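You operate a simulated robot arm through the tools that you are given. There is no shell and no other tool. Be economical: measure what you need, move in short steps, check, and stop when the job is done.

The job below is to be done with a simulated robot arm. You get a single attempt, and the scene is never put back.

## Task
Put things in order on the top tray of the cart. At the end: the white lube bottle (marked "PULL LUBE") is on the brown small carton (marked "CELLS"); the silver connector from the top tray of the cart stands on top of the cream module (marked "DELAY"); the grey roller stands where the white lube bottle stood; the silver coupling from the top tray of the cart is on the green status plate (marked "READY"); whatever was shut is shut again. Leave all else as you found it, and nothing knocked over. Set down upright: lube bottle.

It is judged by the outcome, as a careful person would: the job done as asked, and still so three seconds after it is handed in. It fails if anything else is knocked over, pushed out of place, dropped, spilled or broken.

## Robot
A 7-joint arm with a two-finger parallel gripper, fixed in place. Base frame: the origin is at the foot of the arm, x ahead of it, y to its left, z up; the work surface is at about z = 758. Readings come in mm, rad, newtons and seconds.
With the tool pointing down near the work surface it reaches from about 300 to 700 mm from the base axis. Its first joint turns from -1.152 to 1.152 rad. Payload 1.57 kg.
The tool frame sits at the grasp point between the pads (the TCP): z along the fingers, y along the line on which they close. The tips reach 30 mm beyond it. Largest opening 110 mm; finger width 24, thickness 12; the body of the gripper, 48 by 112 mm, starts 78 mm behind the TCP.
Orientation is that of the tool frame in the base frame, as a unit quaternion [w, x, y, z]. With the fingers straight down and closing along the base's y, the tool's x points along the base's -x, its y along +y and its z along -z.

## Interface
- The arm moves only by the tool apply_moves. Its argument "deltas" is a list that holds one entry, the list of rows, each a list of 7 numbers: the shift along the tool's x, y, z in units of 40 mm (1.0 is 40 mm), then the turn, a rotation vector about the tool's x, y, z in units of 8 degrees (1.0 is 8 degrees), then the finger opening in mm, from 0 to 110. In form: [[[x, y, z, ax, ay, az, fingers], ...]]. A call has 1 to 20 rows; each row shifts and turns the commanded pose from where the row before left it, along the tool's axes as they then stand. A call with a number of a shift or a turn outside -1 to 1 is refused whole. Each row takes 0.2 s and may step no farther than 50 mm and 0.15 rad from the row before; otherwise, or with a gripper value out of range, the whole call is refused. Where a pose cannot be reached the arm comes as near as it can. A force on the tool above 40 N (or 10 N above the force at the start of the call, whichever is more), or a blocked arm, ends the call early, and 0.2 s more pass. Each finger travels about 108 mm/s and halts on what it meets, pressing with about 42 N; the grip force reading is that of the motor and also rises with nothing between the fingers. The clock runs only during rows and for 0.2 s after the last one: add rows that do not move to give the fingers time. The reply holds the time, the measured pose of the TCP, the force on the tool along the base axes, the opening and the grip force, in the units named above and with some noise, with the torque about the TCP (base axes, N m) and any sound that the robot's microphone picked up, and new pictures: "pictures" is both (left out), scene, wrist or none.
- Cameras (640 x 400 px; columns grow to the right, rows downward): "scene" is fixed at [157.3, -388.8, 1397.7]; the picture's right is [0.83, -0.55, 0.00], its down [-0.35, -0.53, -0.77] and it looks along [0.43, 0.65, -0.63] (base axes); focal length 350 px, centre (320, 200). "wrist" rides on the gripper at [70, 16, -141] in the tool frame; the picture's right is [-0.23, 0.97, 0.00], its down [-0.86, -0.20, -0.48] and it looks along [-0.47, -0.11, 0.88] (tool axes); focal length 222 px, centre (320, 200). There is no depth. A picture from a camera that has moved, and an enlarged one, comes with that camera's place and axes in the base frame and with its lens.
- zoom(camera, box): a new picture of the part [left, top, right, bottom] of that camera's present view, enlarged. The clock stands still meanwhile.
- hand_in(): hands the job in; it is judged then, once.

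Go step by step. Nothing tells you positions but the pictures and the camera data: compare them with the known pose of the tool, close in by small moves and look again before you grip or let go. The budget is 120 turns and 200 pictures, counting those below and the enlarged ones. Unless the task says otherwise, let go and move clear before handing in, and close with one line.

The tools are called after "Call:" as name(argument=value, ...) on one line, values as JSON. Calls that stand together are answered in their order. apply_moves: Moves the arm, as the interface text tells. Its arguments: {"type":"object","properties":{"deltas":{"type":"array","items":{"type":"array","items":{"type":"array","items":{"type":"number"}}}},"pictures":{"type":"string","enum":["both","scene","wrist","none"]}},"required":["deltas"]} The other tools are called the same way: zoom (camera, box) takes an enlarged picture of a part of a camera's view; hand_in () hands the job in.

At the start:

```text
time: 0.0
tcp_pos: [348.3, 129.2, 1084.3]
tool_rot: [0.0, 0.0, 1.0, 0.0]
ft_force: [-0.6, 0.1, -0.4]
ft_torque: [0.02, -0.01, 0.01]
width: 110.0
gripper_force: 0.1
```

scene: 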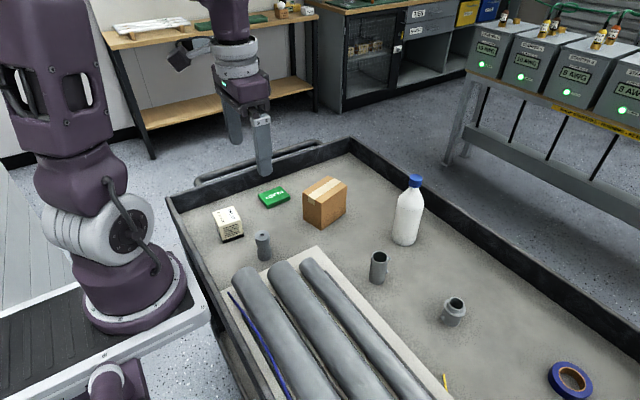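
wrist: 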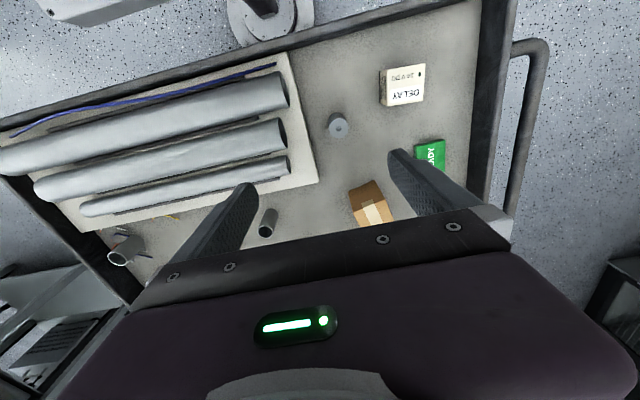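

I see the tray with the module, green plate, carton, bottle and three small metal parts. I'll enlarge the scene to tell the parts apart.

Call:
zoom(camera="scene", box=[200, 160, 360, 260])

Call:
zoom(camera="scene", box=[340, 160, 500, 260])

Call:
zoom(camera="scene", box=[340, 240, 500, 340])

```text
4.00 times, centred on (280, 210) of scene
camera zoom: at [157.3, -388.8, 1397.7], right [0.83, -0.55, 0.0], down [-0.35, -0.53, -0.77], along [0.43, 0.65, -0.63], focal length 1402 px, centre (480, 160)
```

zoom: 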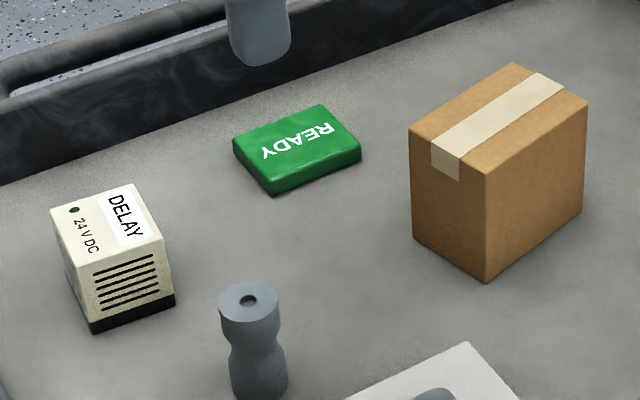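

```text
4.00 times, centred on (420, 210) of scene
camera zoom: at [157.3, -388.8, 1397.7], right [0.83, -0.55, 0.0], down [-0.35, -0.53, -0.77], along [0.43, 0.65, -0.63], focal length 1402 px, centre (-80, 160)
```

zoom: 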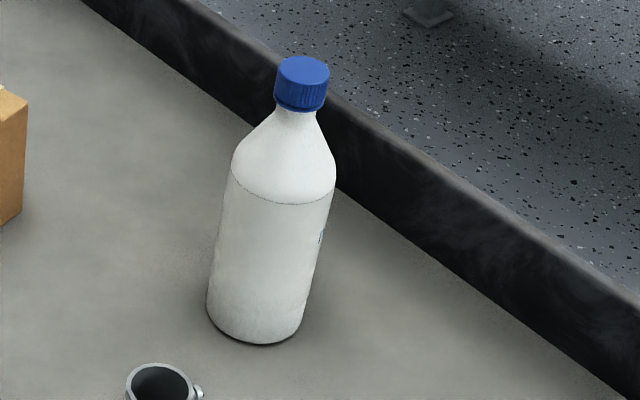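

```text
4.00 times, centred on (420, 290) of scene
camera zoom: at [157.3, -388.8, 1397.7], right [0.83, -0.55, 0.0], down [-0.35, -0.53, -0.77], along [0.43, 0.65, -0.63], focal length 1402 px, centre (-80, -160)
```

zoom: 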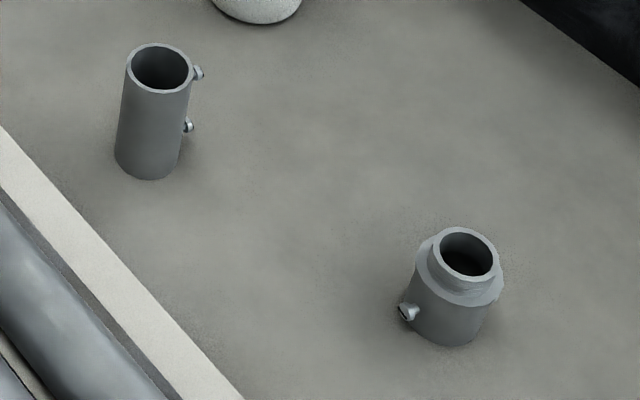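

The waisted part is the roller, near (361,162). The plain tube with two screws is the coupling, near (541,-43), and the collared part with one screw is the connector, near (602,-204). The bottle is near (680,18), and I'll move toward it for a closer wrist view.

Call:
apply_moves(deltas=[[[-0.88, -0.45, 0, 0, 0, 0, 110], [-0.88, -0.45, 0, 0, 0, 0, 110], [-0.88, -0.45, 0, 0, 0, 0, 110], [-0.88, -0.45, 0, 0, 0, 0, 110], [-0.88, -0.45, 0, 0, 0, 0, 110], [-0.88, -0.45, 0, 0, 0, 0, 110], [0, 0, 0, 0, 0, 0, 110]]])

```text
time: 1.6
tcp_pos: [559.6, 22.9, 1085.5]
tool_rot: [0.0, 0.0, 1.0, 0.0]
ft_force: [-0.4, 0.2, 0.4]
ft_torque: [0.02, 0.0, 0.01]
width: 110.1
gripper_force: 0.0
camera wrist: at [490.6, 38.0, 1226.7], right [0.23, 0.97, 0.0], down [0.86, -0.2, 0.48], along [0.47, -0.11, -0.88], focal length 222 px, centre (320, 200)
```

scene: 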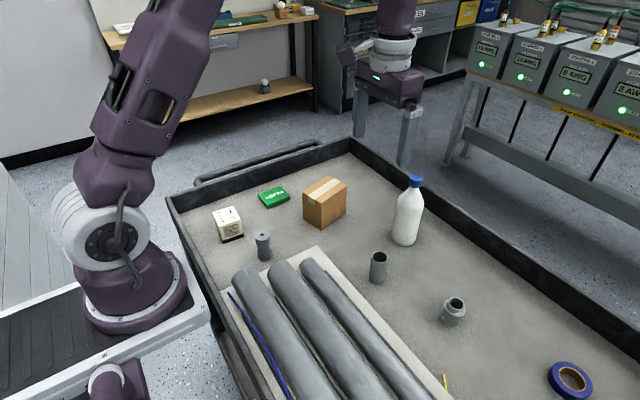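
wrist: 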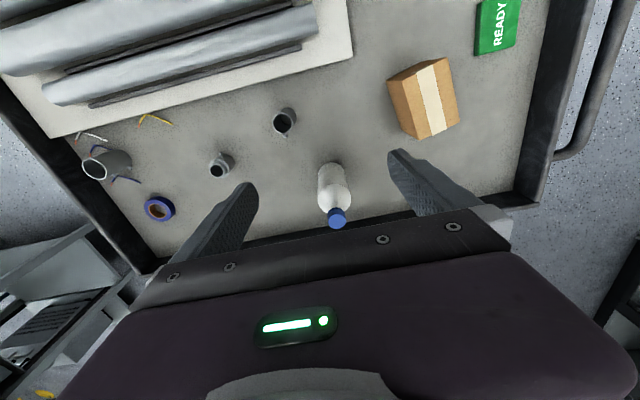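

Call:
zoom(camera="wrist", box=[280, 140, 400, 240])

Call:
zoom(camera="wrist", box=[380, 40, 500, 140])

Call:
zoom(camera="wrist", box=[190, 90, 310, 190])

```text
4.00 times, centred on (340, 190) of wrist
camera zoom: at [490.6, 38.0, 1226.7], right [0.23, 0.97, 0.0], down [0.86, -0.2, 0.48], along [0.47, -0.11, -0.88], focal length 888 px, centre (240, 240)
```

zoom: 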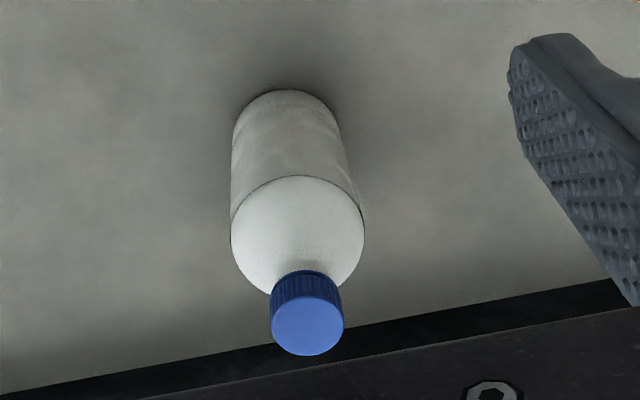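

```text
4.00 times, centred on (440, 90) of wrist
camera zoom: at [490.6, 38.0, 1226.7], right [0.23, 0.97, 0.0], down [0.86, -0.2, 0.48], along [0.47, -0.11, -0.88], focal length 888 px, centre (-160, 640)
```

zoom: 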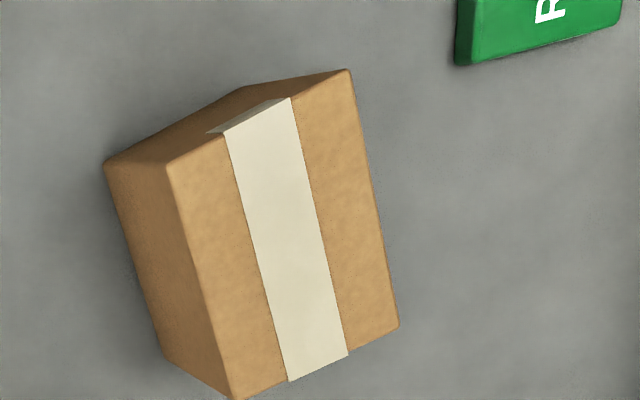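

```text
4.00 times, centred on (250, 140) of wrist
camera zoom: at [490.6, 38.0, 1226.7], right [0.23, 0.97, 0.0], down [0.86, -0.2, 0.48], along [0.47, -0.11, -0.88], focal length 888 px, centre (600, 440)
```

zoom: 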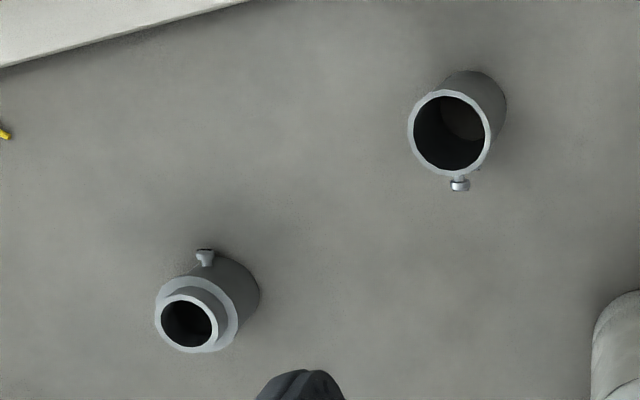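

The bottle axis is near (679,20) with its top at about z 954, and the carton's top centre is near (562,199) at z 849. I'll move above the bottle and lower partway around it.

Call:
apply_moves(deltas=[[[-0.99, 0, 0, 0, 0, 0, 110], [-0.99, -0.04, 0, 0, 0, 0, 110], [-0.99, -0.04, 0, 0, 0, 0, 110], [0, 0, 0.9, 0, 0, 0, 110], [0, 0, 0.9, 0, 0, 0, 110], [0, 0, 0, 0, 0, 0, 110]]])

```text
time: 3.0
tcp_pos: [660.8, 15.8, 1012.8]
tool_rot: [-0.001, 0.0, 1.0, 0.001]
ft_force: [0.4, 0.2, 0.8]
ft_torque: [0.0, -0.03, 0.02]
width: 110.1
gripper_force: 0.1
out of reach, approached as far as the arm can: row 3, 4
camera wrist: at [590.7, 32.2, 1153.4], right [0.23, 0.97, 0.0], down [0.85, -0.2, 0.48], along [0.47, -0.11, -0.88], focal length 222 px, centre (320, 200)
```

scene: 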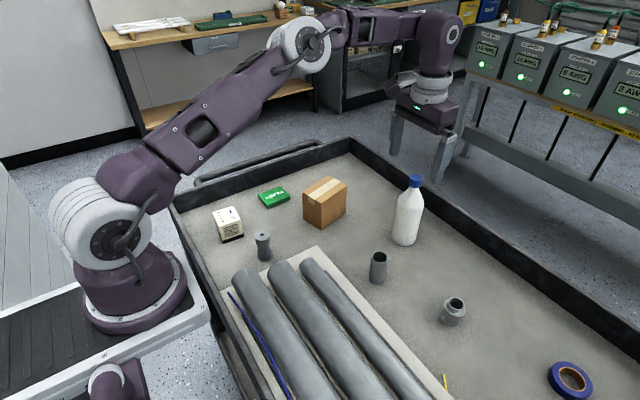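
wrist: 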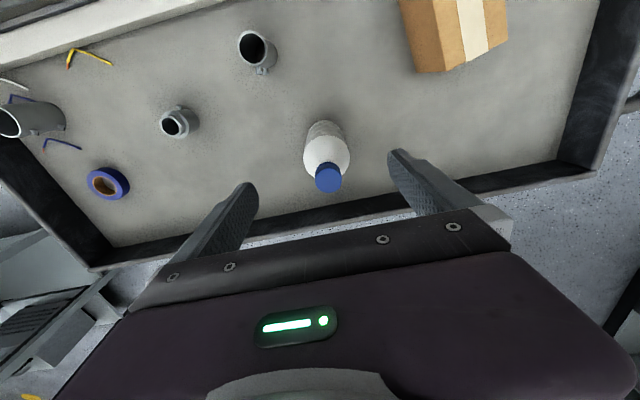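

Call:
apply_moves(deltas=[[[0, 0.1, 0.9, 0, 0, 0, 110], [0, 0, 0.9, 0, 0, 0, 110], [0, 0, 0.85, 0, 0, 0, 110], [0, 0, 0, 0, 0, 0, 110]]])

```text
time: 4.0
tcp_pos: [658.1, 19.3, 904.3]
tool_rot: [0.0, 0.001, 1.0, 0.0]
ft_force: [0.0, -0.2, 0.3]
ft_torque: [0.01, 0.01, 0.0]
width: 110.0
gripper_force: 0.1
camera wrist: at [589.3, 34.7, 1045.8], right [0.23, 0.97, 0.0], down [0.86, -0.2, 0.48], along [0.47, -0.11, -0.88], focal length 222 px, centre (320, 200)
```

scene: 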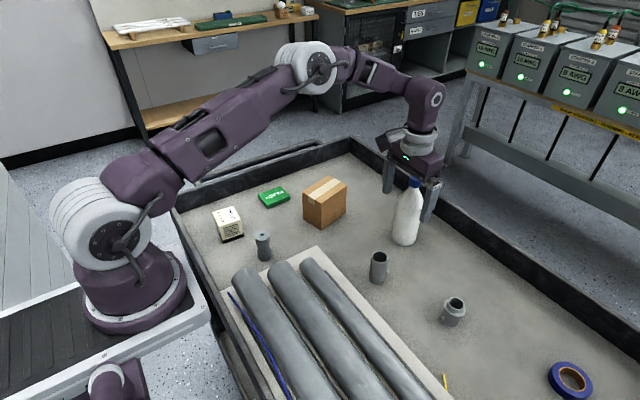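
wrist: 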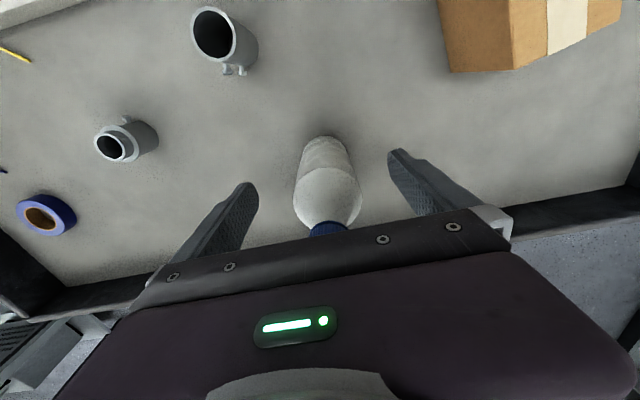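

Call:
apply_moves(deltas=[[[-0.47, 0.02, 0, 0, 0, 0, 110], [0, 0, 0.25, 0, 0, 0, 110], [0, 0, 0.22, 0, 0, 0, 110], [0, 0, 0, 0, 0, 0, 110]]])

```text
time: 5.0
tcp_pos: [678.7, 18.9, 887.2]
tool_rot: [0.0, 0.0, 1.0, 0.001]
ft_force: [0.1, 0.6, -0.1]
ft_torque: [0.01, 0.0, 0.03]
width: 109.8
gripper_force: 0.0
camera wrist: at [609.6, 34.6, 1028.7], right [0.23, 0.97, 0.0], down [0.85, -0.2, 0.48], along [0.47, -0.11, -0.88], focal length 222 px, centre (320, 200)
```

scene: 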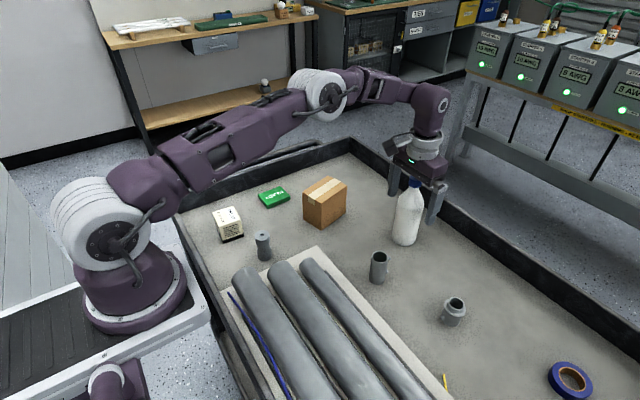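
wrist: 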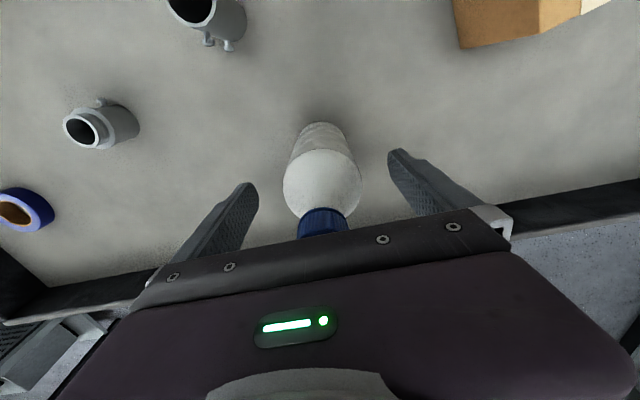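

Call:
zoom(camera="scene", box=[360, 140, 480, 260])

```text
3.33 times, centred on (420, 200) of scene
camera zoom: at [157.3, -388.8, 1397.7], right [0.83, -0.55, 0.0], down [-0.35, -0.53, -0.77], along [0.43, 0.65, -0.63], focal length 1168 px, centre (-13, 200)
```

zoom: 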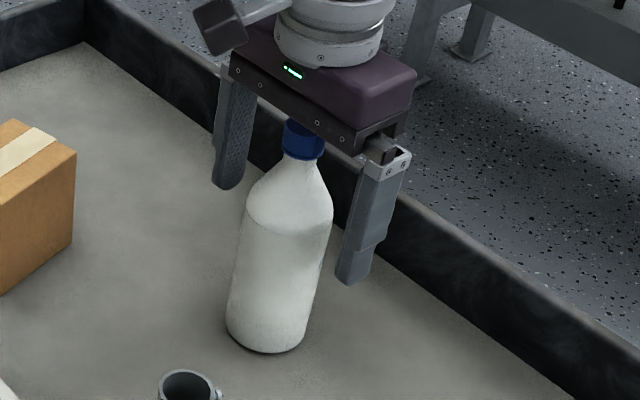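

Call:
apply_moves(deltas=[[[0, 0.02, 0.13, 0, 0, 0, 110], [0, 0, 0, 0, 0, 0, 80], [0, 0, 0, 0, 0, 0, 68], [0, 0, 0, 0, 0, 0, 40], [0, 0, 0, 0, 0, 0, 40], [0, 0, 0, 0, 0, 0, 40]]])

Call:
zoom(camera="scene", box=[360, 140, 480, 260])

```text
time: 6.4
tcp_pos: [678.6, 18.9, 883.0]
tool_rot: [0.0, 0.0, 1.0, 0.0]
ft_force: [0.8, 1.4, 0.5]
ft_torque: [0.1, 0.01, -0.05]
width: 58.7
gripper_force: 41.9
camera wrist: at [609.3, 35.6, 1023.0], right [0.23, 0.97, 0.0], down [0.86, -0.2, 0.48], along [0.47, -0.11, -0.88], focal length 222 px, centre (320, 200)
```

scene: 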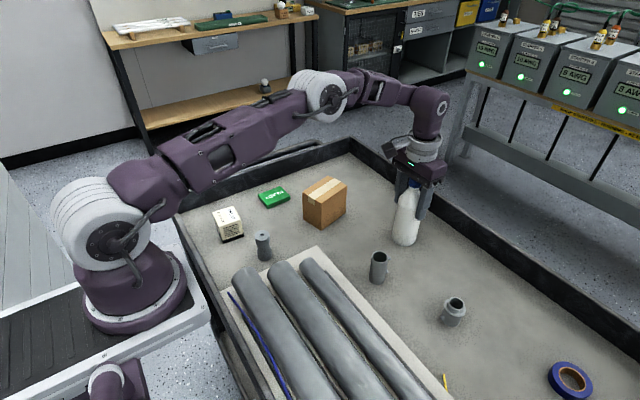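
wrist: 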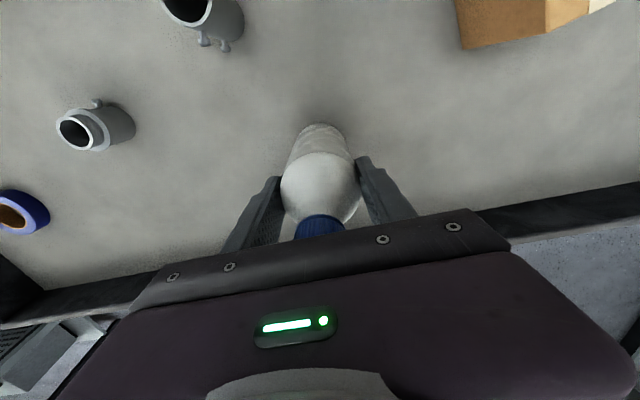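

```text
3.33 times, centred on (420, 200) of scene
camera zoom: at [157.3, -388.8, 1397.7], right [0.83, -0.55, 0.0], down [-0.35, -0.53, -0.77], along [0.43, 0.65, -0.63], focal length 1168 px, centre (-13, 200)
```

zoom: 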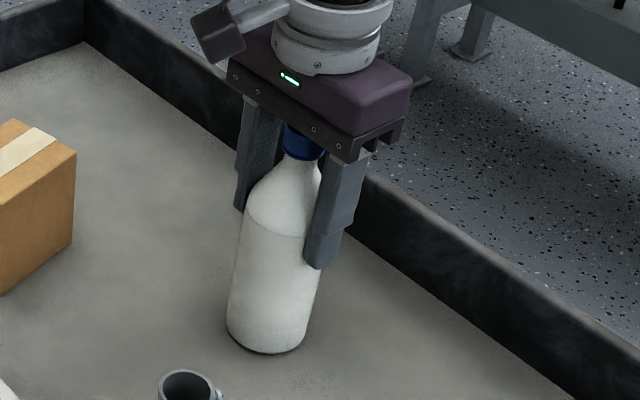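

The grip holds at 58.7 mm, so I'll try a small lift.

Call:
apply_moves(deltas=[[[0, 0, -0.25, 0, 0, 0, 40], [0.2, 0, -0.4, 0, 0, 0, 40], [0, 0, 0, 0, 0, 0, 40], [0, 0, 0, 0, 0, 0, 40]]])

Call:
zoom(camera="scene", box=[360, 140, 480, 260])

```text
time: 7.4
tcp_pos: [669.9, 20.1, 909.8]
tool_rot: [0.0, 0.0, 1.0, 0.0]
ft_force: [-0.6, 0.1, -5.4]
ft_torque: [0.02, 0.03, 0.0]
width: 58.1
gripper_force: 41.5
camera wrist: at [601.0, 36.4, 1049.2], right [0.23, 0.97, 0.0], down [0.86, -0.2, 0.48], along [0.47, -0.11, -0.88], focal length 222 px, centre (320, 200)
```

scene: 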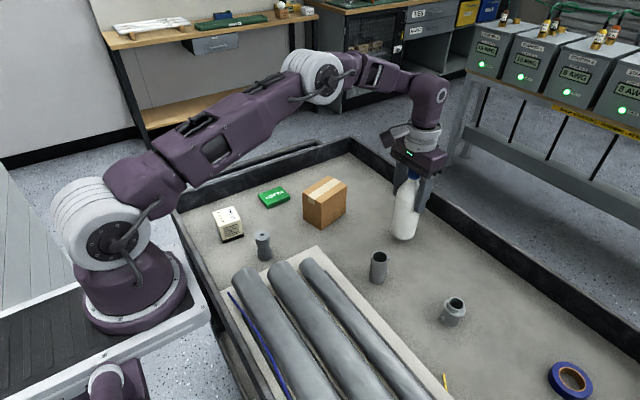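
wrist: 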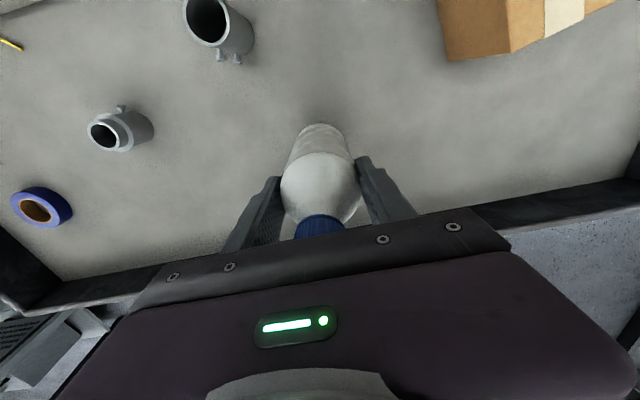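

```text
3.33 times, centred on (420, 200) of scene
camera zoom: at [157.4, -388.8, 1397.7], right [0.83, -0.55, 0.0], down [-0.35, -0.53, -0.77], along [0.43, 0.65, -0.63], focal length 1168 px, centre (-13, 200)
```

zoom: 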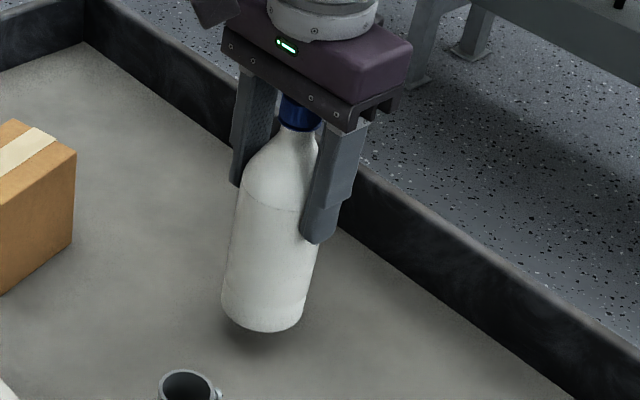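

Call:
apply_moves(deltas=[[[0.58, 0, -0.8, 0, 0, 0, 40], [0.58, 0, -0.8, 0, 0, 0, 40], [0.58, 0, -0.8, 0, 0, 0, 40], [0.19, 0.9, 0, 0, 0, 0, 40], [0.19, 0.9, 0, 0, 0, 0, 40], [0.19, 0.9, 0, 0, 0, 0, 40], [0.19, 0.9, 0, 0, 0, 0, 40], [0.19, 0.87, 0, 0, 0, 0, 40], [0, 0, 0, 0, 0, 0, 40]]])

Call:
zoom(camera="scene", box=[260, 100, 400, 240])

Call:
zoom(camera="wrist", box=[240, 60, 400, 240])

```text
time: 9.4
tcp_pos: [559.0, 198.5, 1005.4]
tool_rot: [0.001, 0.0, 1.0, -0.001]
ft_force: [-0.2, 0.3, -5.0]
ft_torque: [0.03, 0.02, -0.01]
width: 58.4
gripper_force: 42.0
camera wrist: at [490.7, 215.5, 1146.5], right [0.23, 0.97, 0.0], down [0.86, -0.2, 0.48], along [0.47, -0.11, -0.88], focal length 222 px, centre (320, 200)
```

scene: 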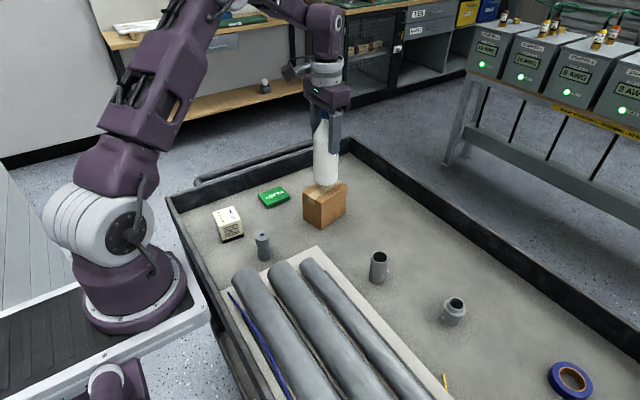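
wrist: 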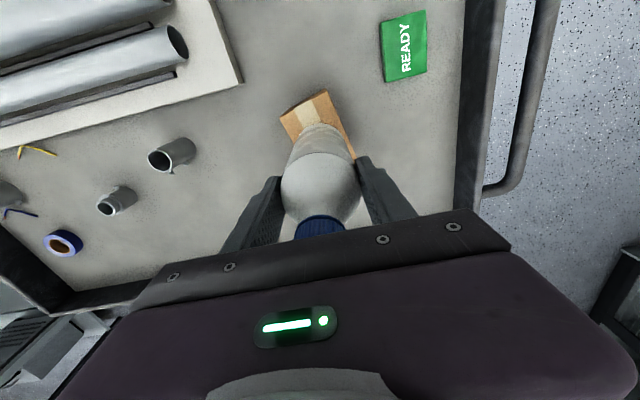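

```text
2.86 times, centred on (330, 170) of scene
camera zoom: at [157.4, -388.8, 1397.7], right [0.83, -0.55, 0.0], down [-0.35, -0.53, -0.77], along [0.43, 0.65, -0.63], focal length 1002 px, centre (291, 286)
```

zoom: 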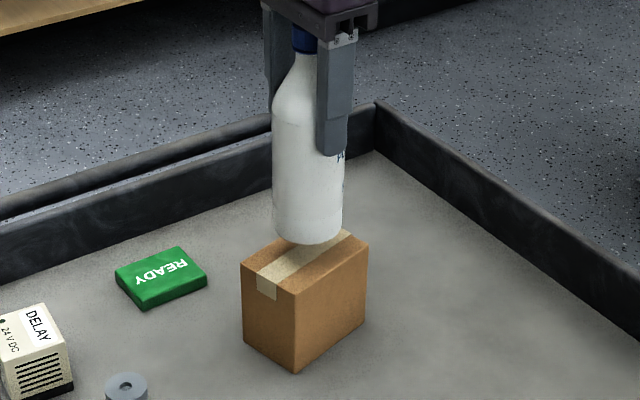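

```text
2.22 times, centred on (320, 150) of wrist
camera zoom: at [490.7, 215.5, 1146.5], right [0.23, 0.97, 0.0], down [0.86, -0.2, 0.48], along [0.47, -0.11, -0.88], focal length 494 px, centre (320, 311)
```

zoom: 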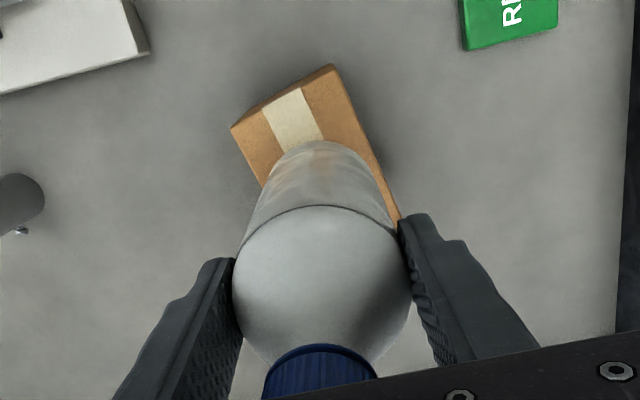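

The bottle is centred over the carton, so I'll lower it to just above contact.

Call:
apply_moves(deltas=[[[-0.05, 0, 0.3, 0, 0, 0, 40], [0, 0, 0.3, 0, 0, 0, 40], [0, 0, 0.1, 0, 0, 0, 40], [0, 0, 0, 0, 0, 0, 40]]], pictures="none")

Call:
zoom(camera="scene", box=[260, 100, 400, 240])

```text
time: 10.4
tcp_pos: [563.1, 199.2, 978.0]
tool_rot: [0.0, 0.0, 1.0, 0.0]
ft_force: [-1.0, -0.6, 0.9]
ft_torque: [-0.11, 0.21, -0.03]
width: 58.6
gripper_force: 42.4
```

```text
2.86 times, centred on (330, 170) of scene
camera zoom: at [157.2, -388.8, 1397.7], right [0.83, -0.55, 0.0], down [-0.35, -0.53, -0.77], along [0.43, 0.65, -0.63], focal length 1002 px, centre (291, 286)
```

zoom: 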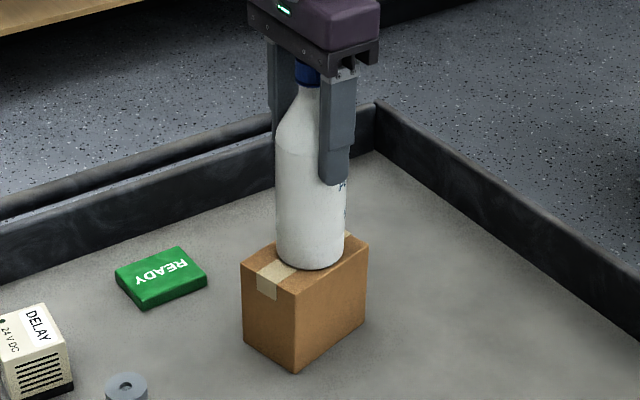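

Contact is made, and the bottle is fully supported by the carton. I'll open gently.

Call:
apply_moves(deltas=[[[0, 0, 0, 0, 0, 0, 62], [0, 0, 0, 0, 0, 0, 70], [0, 0, 0, 0, 0, 0, 90], [0, 0, 0, 0, 0, 0, 110], [0, 0, 0, 0, 0, 0, 110]]], pictures="wrist")

Call:
zoom(camera="scene", box=[260, 100, 400, 240])

```text
time: 11.6
tcp_pos: [563.2, 198.1, 978.3]
tool_rot: [0.0, 0.0, 1.0, 0.0]
ft_force: [-0.5, -0.1, -0.6]
ft_torque: [0.0, 0.0, -0.01]
width: 110.0
gripper_force: 0.1
camera wrist: at [493.6, 215.2, 1117.8], right [0.23, 0.97, 0.0], down [0.86, -0.2, 0.48], along [0.47, -0.11, -0.88], focal length 222 px, centre (320, 200)
```

wrist: 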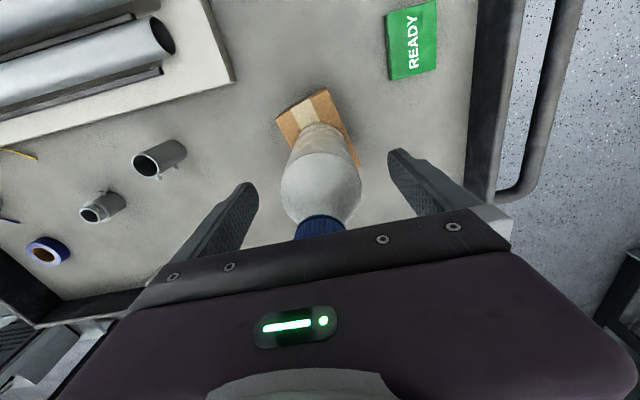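

```text
2.86 times, centred on (330, 170) of scene
camera zoom: at [157.3, -388.8, 1397.7], right [0.83, -0.55, 0.0], down [-0.35, -0.53, -0.77], along [0.43, 0.65, -0.63], focal length 1002 px, centre (291, 286)
```

zoom: 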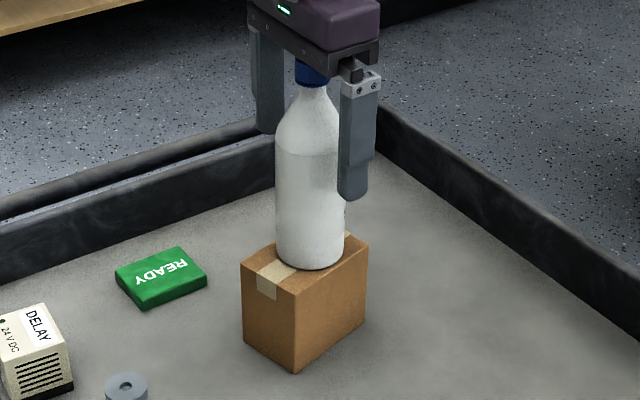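

The bottle stands upright on the carton. I'll rise clear and go look at the roller.

Call:
apply_moves(deltas=[[[0, 0, -0.8, 0, 0, 0, 110], [0, 0, -0.8, 0, 0, 0, 110], [0, 0, -0.8, 0, 0, 0, 110], [0, 0, -0.7, 0, 0, 0, 110], [0.89, -0.16, 0, 0, 0, 0, 110], [0.89, -0.16, 0, 0, 0, 0, 110], [0.89, -0.16, 0, 0, 0, 0, 110], [0.89, -0.16, 0, 0, 0, 0, 110], [0.89, -0.16, 0, 0, 0, 0, 110], [0.89, -0.16, 0, 0, 0, 0, 110], [0, 0, 0.9, 0, 0, 0, 110], [0, 0, 0.9, 0, 0, 0, 110], [0, 0, 0.9, 0, 0, 0, 110], [0, 0, 0, 0, 0, 0, 110]]])

Call:
zoom(camera="wrist", box=[260, 100, 420, 200])

Call:
zoom(camera="wrist", box=[360, 20, 520, 120])

```text
time: 14.6
tcp_pos: [350.8, 159.0, 993.0]
tool_rot: [0.0, 0.0, 1.0, 0.0]
ft_force: [0.1, 0.0, -0.9]
ft_torque: [-0.03, -0.02, 0.0]
width: 109.8
gripper_force: 0.0
camera wrist: at [282.6, 175.4, 1133.9], right [0.23, 0.97, 0.0], down [0.86, -0.2, 0.48], along [0.47, -0.11, -0.88], focal length 222 px, centre (320, 200)
```

scene: 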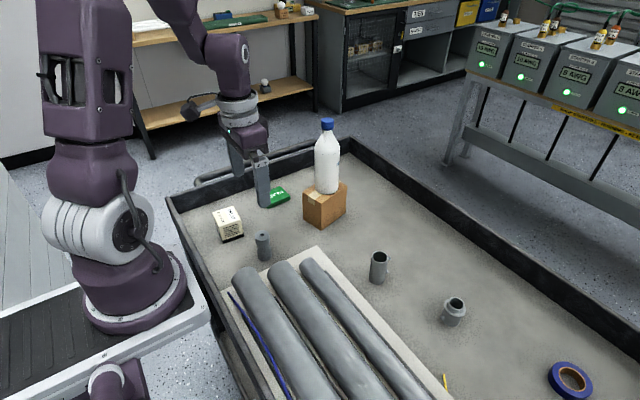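
wrist: 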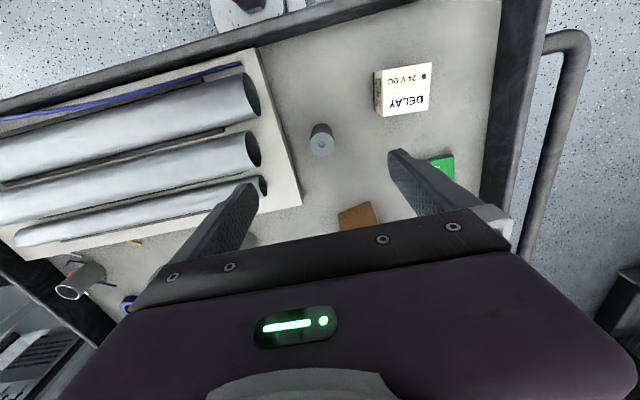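

```text
4.00 times, centred on (340, 150) of wrist
camera zoom: at [282.6, 175.4, 1133.9], right [0.23, 0.97, 0.0], down [0.86, -0.2, 0.48], along [0.47, -0.11, -0.88], focal length 888 px, centre (240, 400)
```

zoom: 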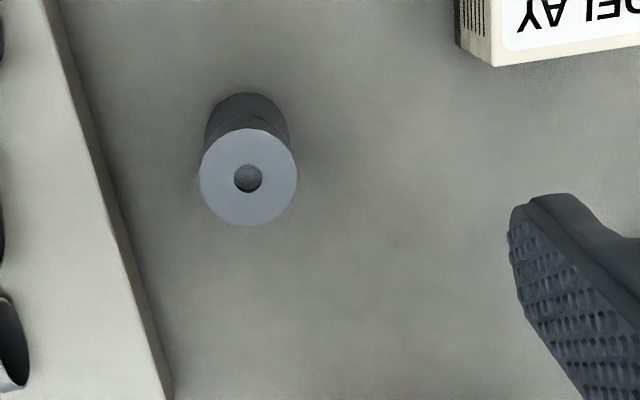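

```text
4.00 times, centred on (440, 70) of wrist
camera zoom: at [282.6, 175.4, 1133.9], right [0.23, 0.97, 0.0], down [0.86, -0.2, 0.48], along [0.47, -0.11, -0.88], focal length 888 px, centre (-160, 720)
```

zoom: 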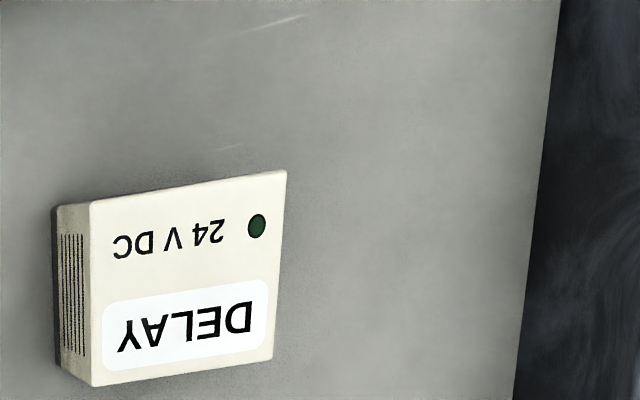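

The roller is at about (361,160) with its top near z 830, and the board edge lies close on the -y side. I'll narrow the opening to 60 mm before going down.

Call:
apply_moves(deltas=[[[-0.25, 0.02, 0, 0, 0, 0, 60], [0, 0, 0.9, 0, 0, 0, 60], [0, 0, 0.9, 0, 0, 0, 60], [0, 0, 0.9, 0, 0, 0, 60], [0, 0, 0.6, 0, 0, 0, 60], [0, 0, 0, 0, 0, 0, 60]]])

Call:
zoom(camera="scene", box=[210, 180, 330, 280])

```text
time: 16.0
tcp_pos: [361.0, 162.0, 861.0]
tool_rot: [0.0, 0.001, 1.0, 0.0]
ft_force: [-0.1, 0.1, -0.2]
ft_torque: [-0.01, 0.05, 0.0]
width: 60.2
gripper_force: 0.0
camera wrist: at [292.2, 178.3, 1001.5], right [0.23, 0.97, 0.0], down [0.85, -0.2, 0.48], along [0.47, -0.11, -0.88], focal length 222 px, centre (320, 200)
```

scene: 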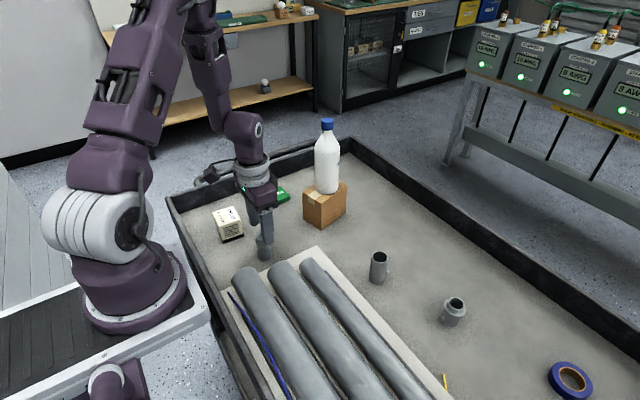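
wrist: 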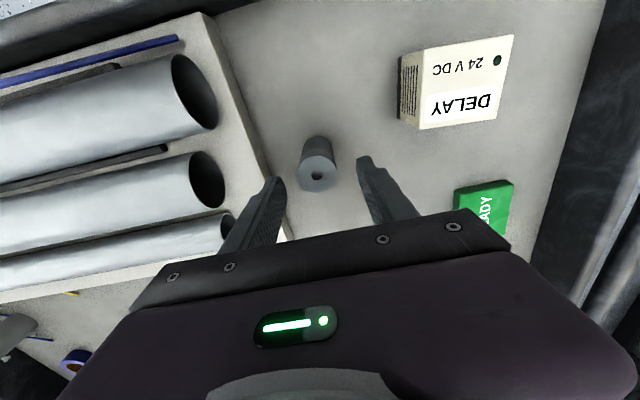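

```text
4.00 times, centred on (270, 230) of scene
camera zoom: at [157.3, -388.8, 1397.7], right [0.83, -0.55, 0.0], down [-0.35, -0.53, -0.77], along [0.43, 0.65, -0.63], focal length 1402 px, centre (520, 80)
```

zoom: 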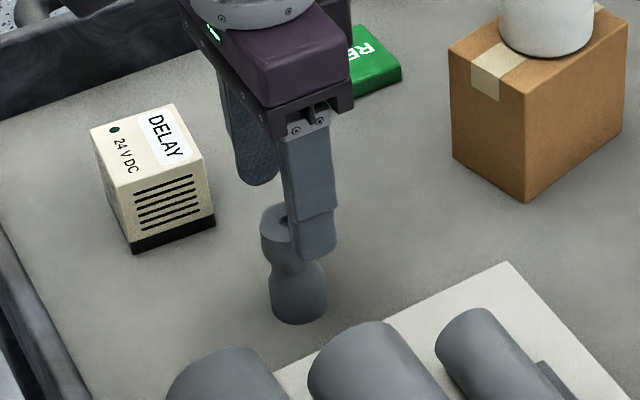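

Call:
apply_moves(deltas=[[[0, -0.03, 0.8, 0, 0, 0, 60], [0, 0, 0.7, 0, 0, 0, 60], [0, 0, 0, 0, 0, 0, 60], [0, 0, 0, 0, 0, 0, 42], [0, 0, 0, 0, 0, 0, 20], [0, 0, 0, 0, 0, 0, 20], [0, 0, 0, 0, 0, 0, 20]]])

```text
time: 17.6
tcp_pos: [361.2, 159.9, 801.6]
tool_rot: [0.0, 0.0, 1.0, 0.0]
ft_force: [-0.5, -0.6, -0.2]
ft_torque: [-0.02, -0.01, 0.0]
width: 32.6
gripper_force: 41.0
camera wrist: at [292.4, 176.4, 942.4], right [0.23, 0.97, 0.0], down [0.86, -0.2, 0.48], along [0.47, -0.11, -0.88], focal length 222 px, centre (320, 200)
```

scene: 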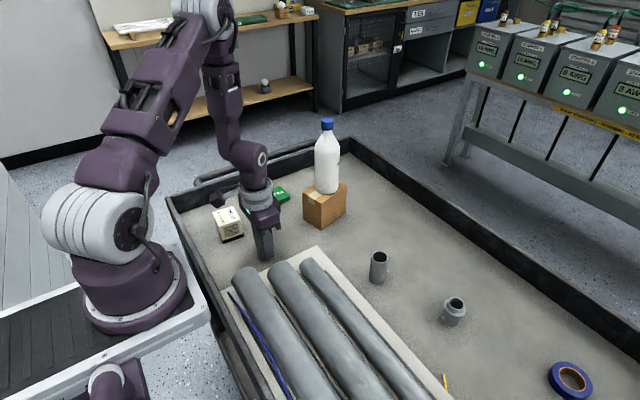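
wrist: 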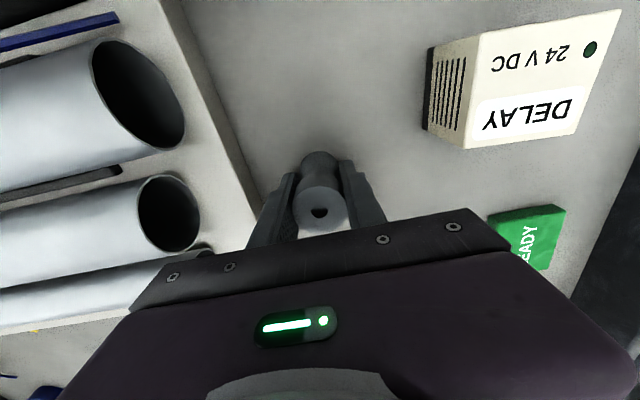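

Gripped at 32.6 mm. I'll lift it and carry it to the bottle's old spot at about (678,20).

Call:
apply_moves(deltas=[[[0, 0, -0.8, 0, 0, 0, 20], [0, 0, -0.8, 0, 0, 0, 20], [0, 0, -0.8, 0, 0, 0, 20], [0, 0, -0.8, 0, 0, 0, 20], [-0.8, -0.39, 0, 0, 0, 0, 20], [-0.8, -0.39, 0, 0, 0, 0, 20], [-0.8, -0.39, 0, 0, 0, 0, 20], [-0.8, -0.39, 0, 0, 0, 0, 20], [-0.8, -0.39, 0, 0, 0, 0, 20], [-0.8, -0.39, 0, 0, 0, 0, 20], [-0.8, -0.39, 0, 0, 0, 0, 20], [-0.8, -0.39, 0, 0, 0, 0, 20], [-0.8, -0.38, 0, 0, 0, 0, 20], [-0.36, 0, 0.9, 0, 0, 0, 20], [-0.36, 0, 0.9, 0, 0, 0, 20], [0, 0, 0, 0, 0, 0, 20]]])

Call:
zoom(camera="scene", box=[340, 160, 480, 260])

```text
time: 21.0
tcp_pos: [677.2, 19.1, 857.8]
tool_rot: [0.0, 0.0, 1.0, 0.0]
ft_force: [-0.4, 0.9, -0.5]
ft_torque: [0.04, 0.02, 0.01]
width: 20.0
gripper_force: 0.0
camera wrist: at [608.6, 35.6, 999.2], right [0.23, 0.97, 0.0], down [0.85, -0.2, 0.48], along [0.47, -0.11, -0.88], focal length 222 px, centre (320, 200)
```

scene: 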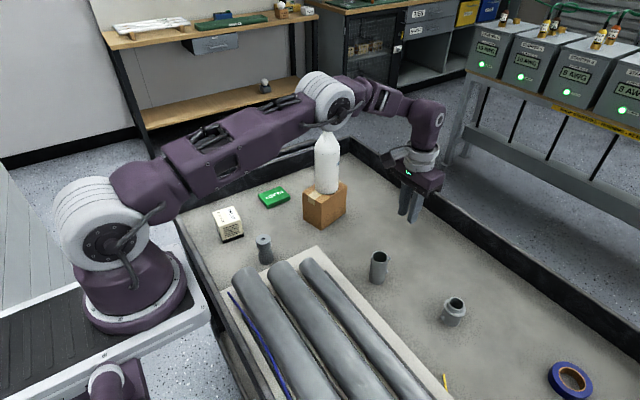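
wrist: 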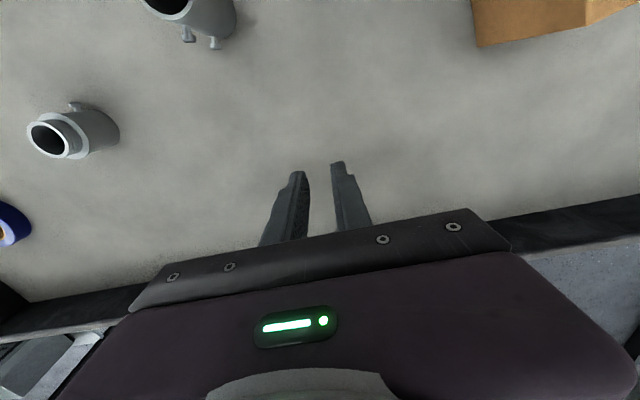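

```text
4.00 times, centred on (410, 210) of scene
camera zoom: at [157.3, -388.8, 1397.7], right [0.83, -0.55, 0.0], down [-0.35, -0.53, -0.77], along [0.43, 0.65, -0.63], focal length 1402 px, centre (-40, 160)
```

zoom: 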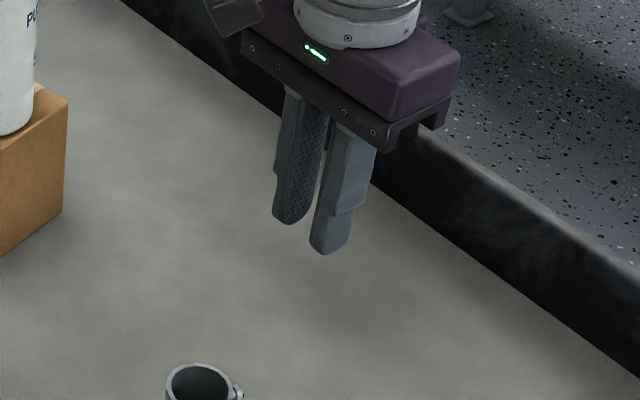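

The roller slipped out of the grip and appears to still stand near its first place. I'll take a closer look.

Call:
zoom(camera="scene", box=[220, 200, 320, 280])

```text
5.00 times, centred on (270, 240) of scene
camera zoom: at [157.3, -388.8, 1397.7], right [0.83, -0.55, 0.0], down [-0.35, -0.53, -0.77], along [0.43, 0.65, -0.63], focal length 1753 px, centre (570, 0)
```

zoom: 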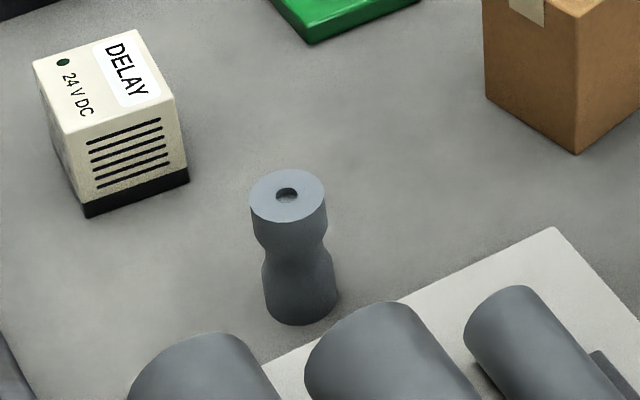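

Call:
apply_moves(deltas=[[[0.36, 0, -0.9, 0, 0, 0, 20], [0.36, 0, -0.9, 0, 0, 0, 20], [0.8, 0.39, 0, 0, 0, 0, 20], [0.8, 0.39, 0, 0, 0, 0, 20], [0.8, 0.39, 0, 0, 0, 0, 20], [0.8, 0.39, 0, 0, 0, 0, 20], [0.8, 0.39, 0, 0, 0, 0, 20], [0.8, 0.39, 0, 0, 0, 0, 20], [0.8, 0.39, 0, 0, 0, 0, 20], [0.8, 0.39, 0, 0, 0, 0, 60], [0.8, 0.39, 0, 0, 0, 0, 60], [0, 0, 0, 0, 0, 0, 60]]], pictures="wrist")

Call:
zoom(camera="wrist", box=[260, 100, 380, 200])

```text
time: 23.6
tcp_pos: [360.9, 159.5, 928.9]
tool_rot: [0.0, -0.001, 1.0, 0.0]
ft_force: [-0.7, 0.2, 0.1]
ft_torque: [-0.03, 0.01, 0.01]
width: 60.1
gripper_force: 0.1
camera wrist: at [292.2, 175.1, 1069.0], right [0.23, 0.97, 0.0], down [0.85, -0.2, 0.48], along [0.47, -0.11, -0.88], focal length 222 px, centre (320, 200)
```

wrist: 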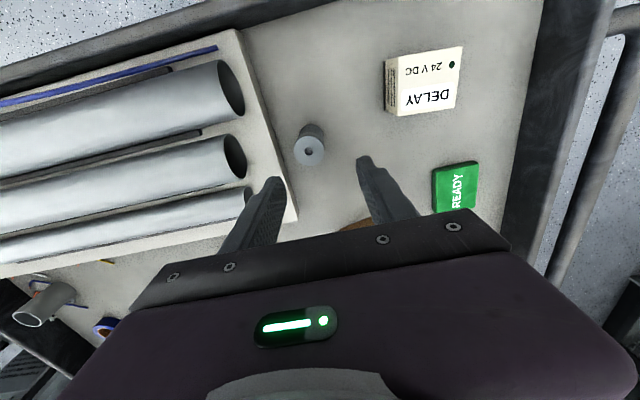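

```text
4.00 times, centred on (320, 150) of wrist
camera zoom: at [292.2, 175.1, 1069.0], right [0.23, 0.97, 0.0], down [0.85, -0.2, 0.48], along [0.47, -0.11, -0.88], focal length 888 px, centre (320, 400)
```

zoom: 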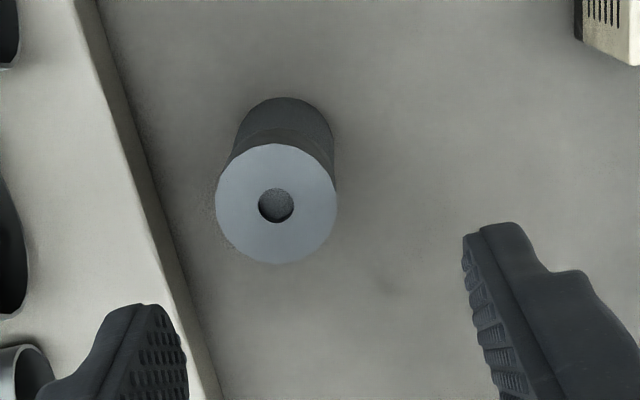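

The roller stands at about (358,147.5), roughly 12 mm from where it was. I'll regrip it with a 50 mm opening and try a very small lift to see what it weighs.

Call:
apply_moves(deltas=[[[0.075, -0.3, 0, 0, 0, 0, 50], [0, 0, 0.8, 0, 0, 0, 50], [0, 0, 0.8, 0, 0, 0, 50], [0, 0, 0.8, 0, 0, 0, 50], [0, 0, 0.8, 0, 0, 0, 50], [0, 0, 0, 0, 0, 0, 50], [0, 0, 0, 0, 0, 0, 40], [0, 0, 0, 0, 0, 0, 10], [0, 0, 0, 0, 0, 0, 10], [0, 0, 0, 0, 0, 0, 10], [0, 0, -0.12, 0, 0, 0, 10], [0, 0, 0, 0, 0, 0, 10], [0, 0, 0, 0, 0, 0, 10]]])

Call:
zoom(camera="scene", box=[220, 200, 320, 280])

Call:
zoom(camera="wrist", box=[260, 140, 380, 240])

```text
time: 26.4
tcp_pos: [357.1, 148.0, 804.9]
tool_rot: [0.0, 0.001, 1.0, 0.0]
ft_force: [0.8, 0.4, -0.5]
ft_torque: [0.03, -0.01, -0.01]
width: 32.8
gripper_force: 40.3
camera wrist: at [287.8, 165.0, 944.8], right [0.23, 0.97, 0.0], down [0.86, -0.2, 0.48], along [0.47, -0.11, -0.88], focal length 222 px, centre (320, 200)
```

scene: 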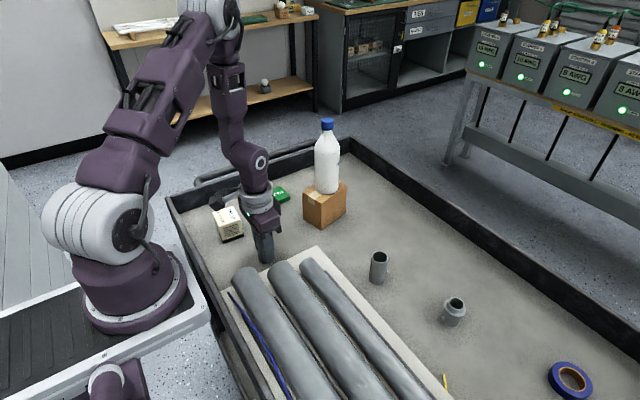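
wrist: 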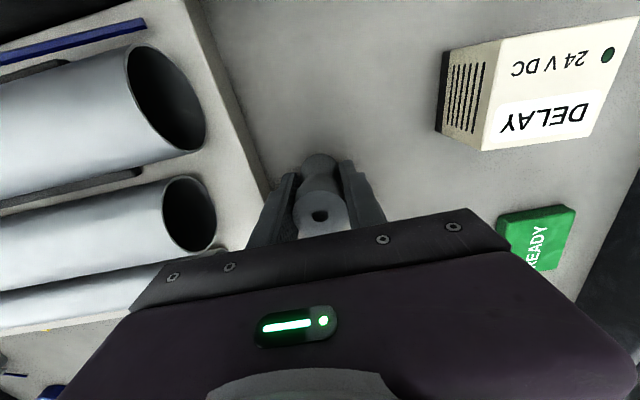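

```text
5.00 times, centred on (270, 240) of scene
camera zoom: at [157.3, -388.8, 1397.7], right [0.83, -0.55, 0.0], down [-0.35, -0.53, -0.77], along [0.43, 0.65, -0.63], focal length 1753 px, centre (570, 0)
```

zoom: 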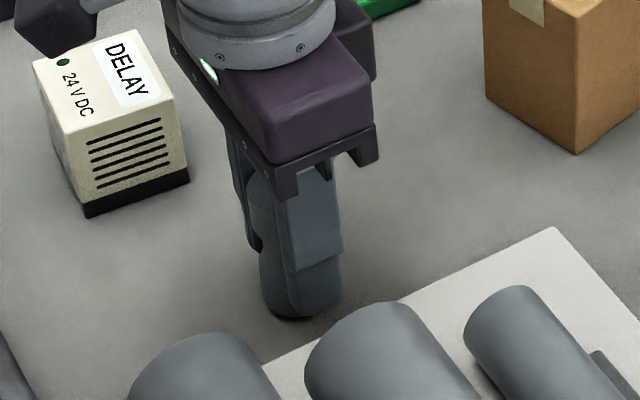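

```text
4.00 times, centred on (320, 190) of wrist
camera zoom: at [287.8, 165.0, 944.8], right [0.23, 0.97, 0.0], down [0.86, -0.2, 0.48], along [0.47, -0.11, -0.88], focal length 888 px, centre (320, 240)
```

zoom: 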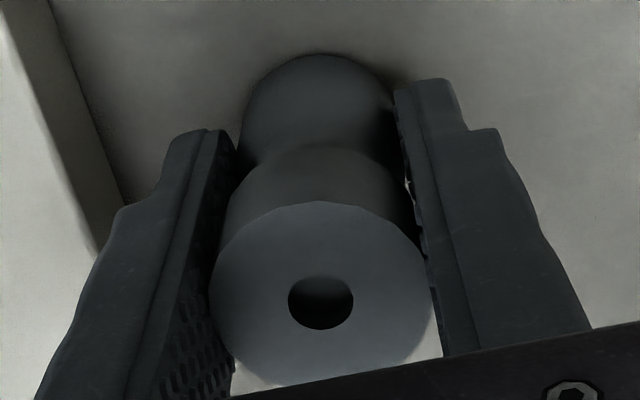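

Call:
apply_moves(deltas=[[[0, 0, -0.12, 0, 0, 0, 10], [0, 0, -0.12, 0, 0, 0, 10], [0, 0, -0.12, 0, 0, 0, 10], [0, 0, 0, 0, 0, 0, 10], [0, 0, 0, 0, 0, 0, 10]]], pictures="none")

Call:
zoom(camera="scene", box=[220, 200, 320, 280])

Call:
zoom(camera="wrist", box=[260, 140, 380, 240])

```text
time: 27.6
tcp_pos: [357.7, 148.5, 820.3]
tool_rot: [0.0, 0.0, 1.0, 0.001]
ft_force: [0.5, -0.1, -0.5]
ft_torque: [0.03, 0.0, 0.02]
width: 32.9
gripper_force: 40.9
```

```text
5.00 times, centred on (270, 240) of scene
camera zoom: at [157.3, -388.8, 1397.7], right [0.83, -0.55, 0.0], down [-0.35, -0.53, -0.77], along [0.43, 0.65, -0.63], focal length 1753 px, centre (570, 0)
```

zoom: 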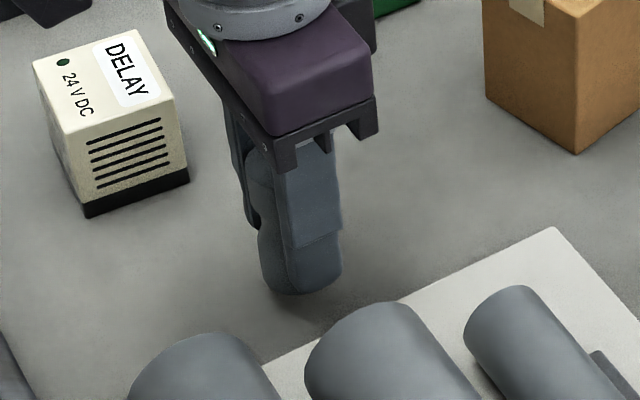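

```text
4.00 times, centred on (320, 190) of wrist
camera zoom: at [288.7, 164.4, 960.4], right [0.23, 0.97, 0.0], down [0.86, -0.2, 0.48], along [0.47, -0.11, -0.88], focal length 888 px, centre (320, 240)
```

zoom: 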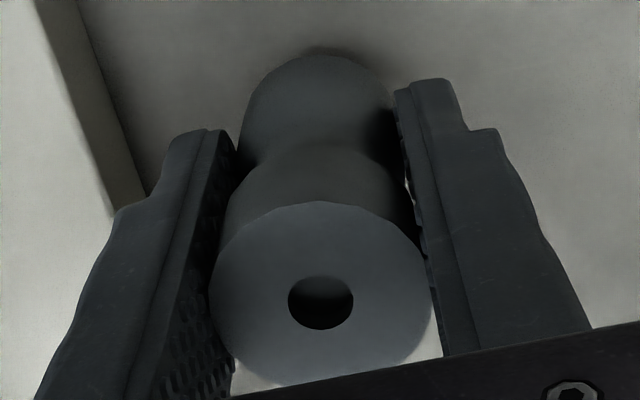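

The roller is light and held this time, so I'll carry it more slowly. First I'll lift to about z 915 and check.

Call:
apply_moves(deltas=[[[0, 0, -0.2, 0, 0, 0, 10], [0, 0, -0.4, 0, 0, 0, 10], [0, 0, -0.4, 0, 0, 0, 10], [0, 0, -0.4, 0, 0, 0, 10], [0, 0, -0.4, 0, 0, 0, 10], [0, 0, -0.4, 0, 0, 0, 10], [0, 0, -0.2, 0, 0, 0, 10], [0, 0, 0, 0, 0, 0, 10]]], pictures="wrist")

```text
time: 29.4
tcp_pos: [357.6, 147.1, 916.0]
tool_rot: [-0.001, 0.001, 1.0, 0.001]
ft_force: [-0.5, -0.5, -0.4]
ft_torque: [-0.03, 0.01, 0.01]
width: 32.7
gripper_force: 41.4
camera wrist: at [288.8, 164.0, 1057.3], right [0.23, 0.97, 0.0], down [0.86, -0.2, 0.48], along [0.47, -0.11, -0.88], focal length 222 px, centre (320, 200)
```

wrist: 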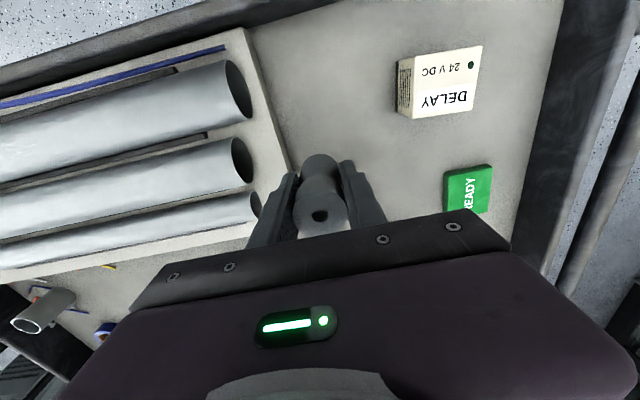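

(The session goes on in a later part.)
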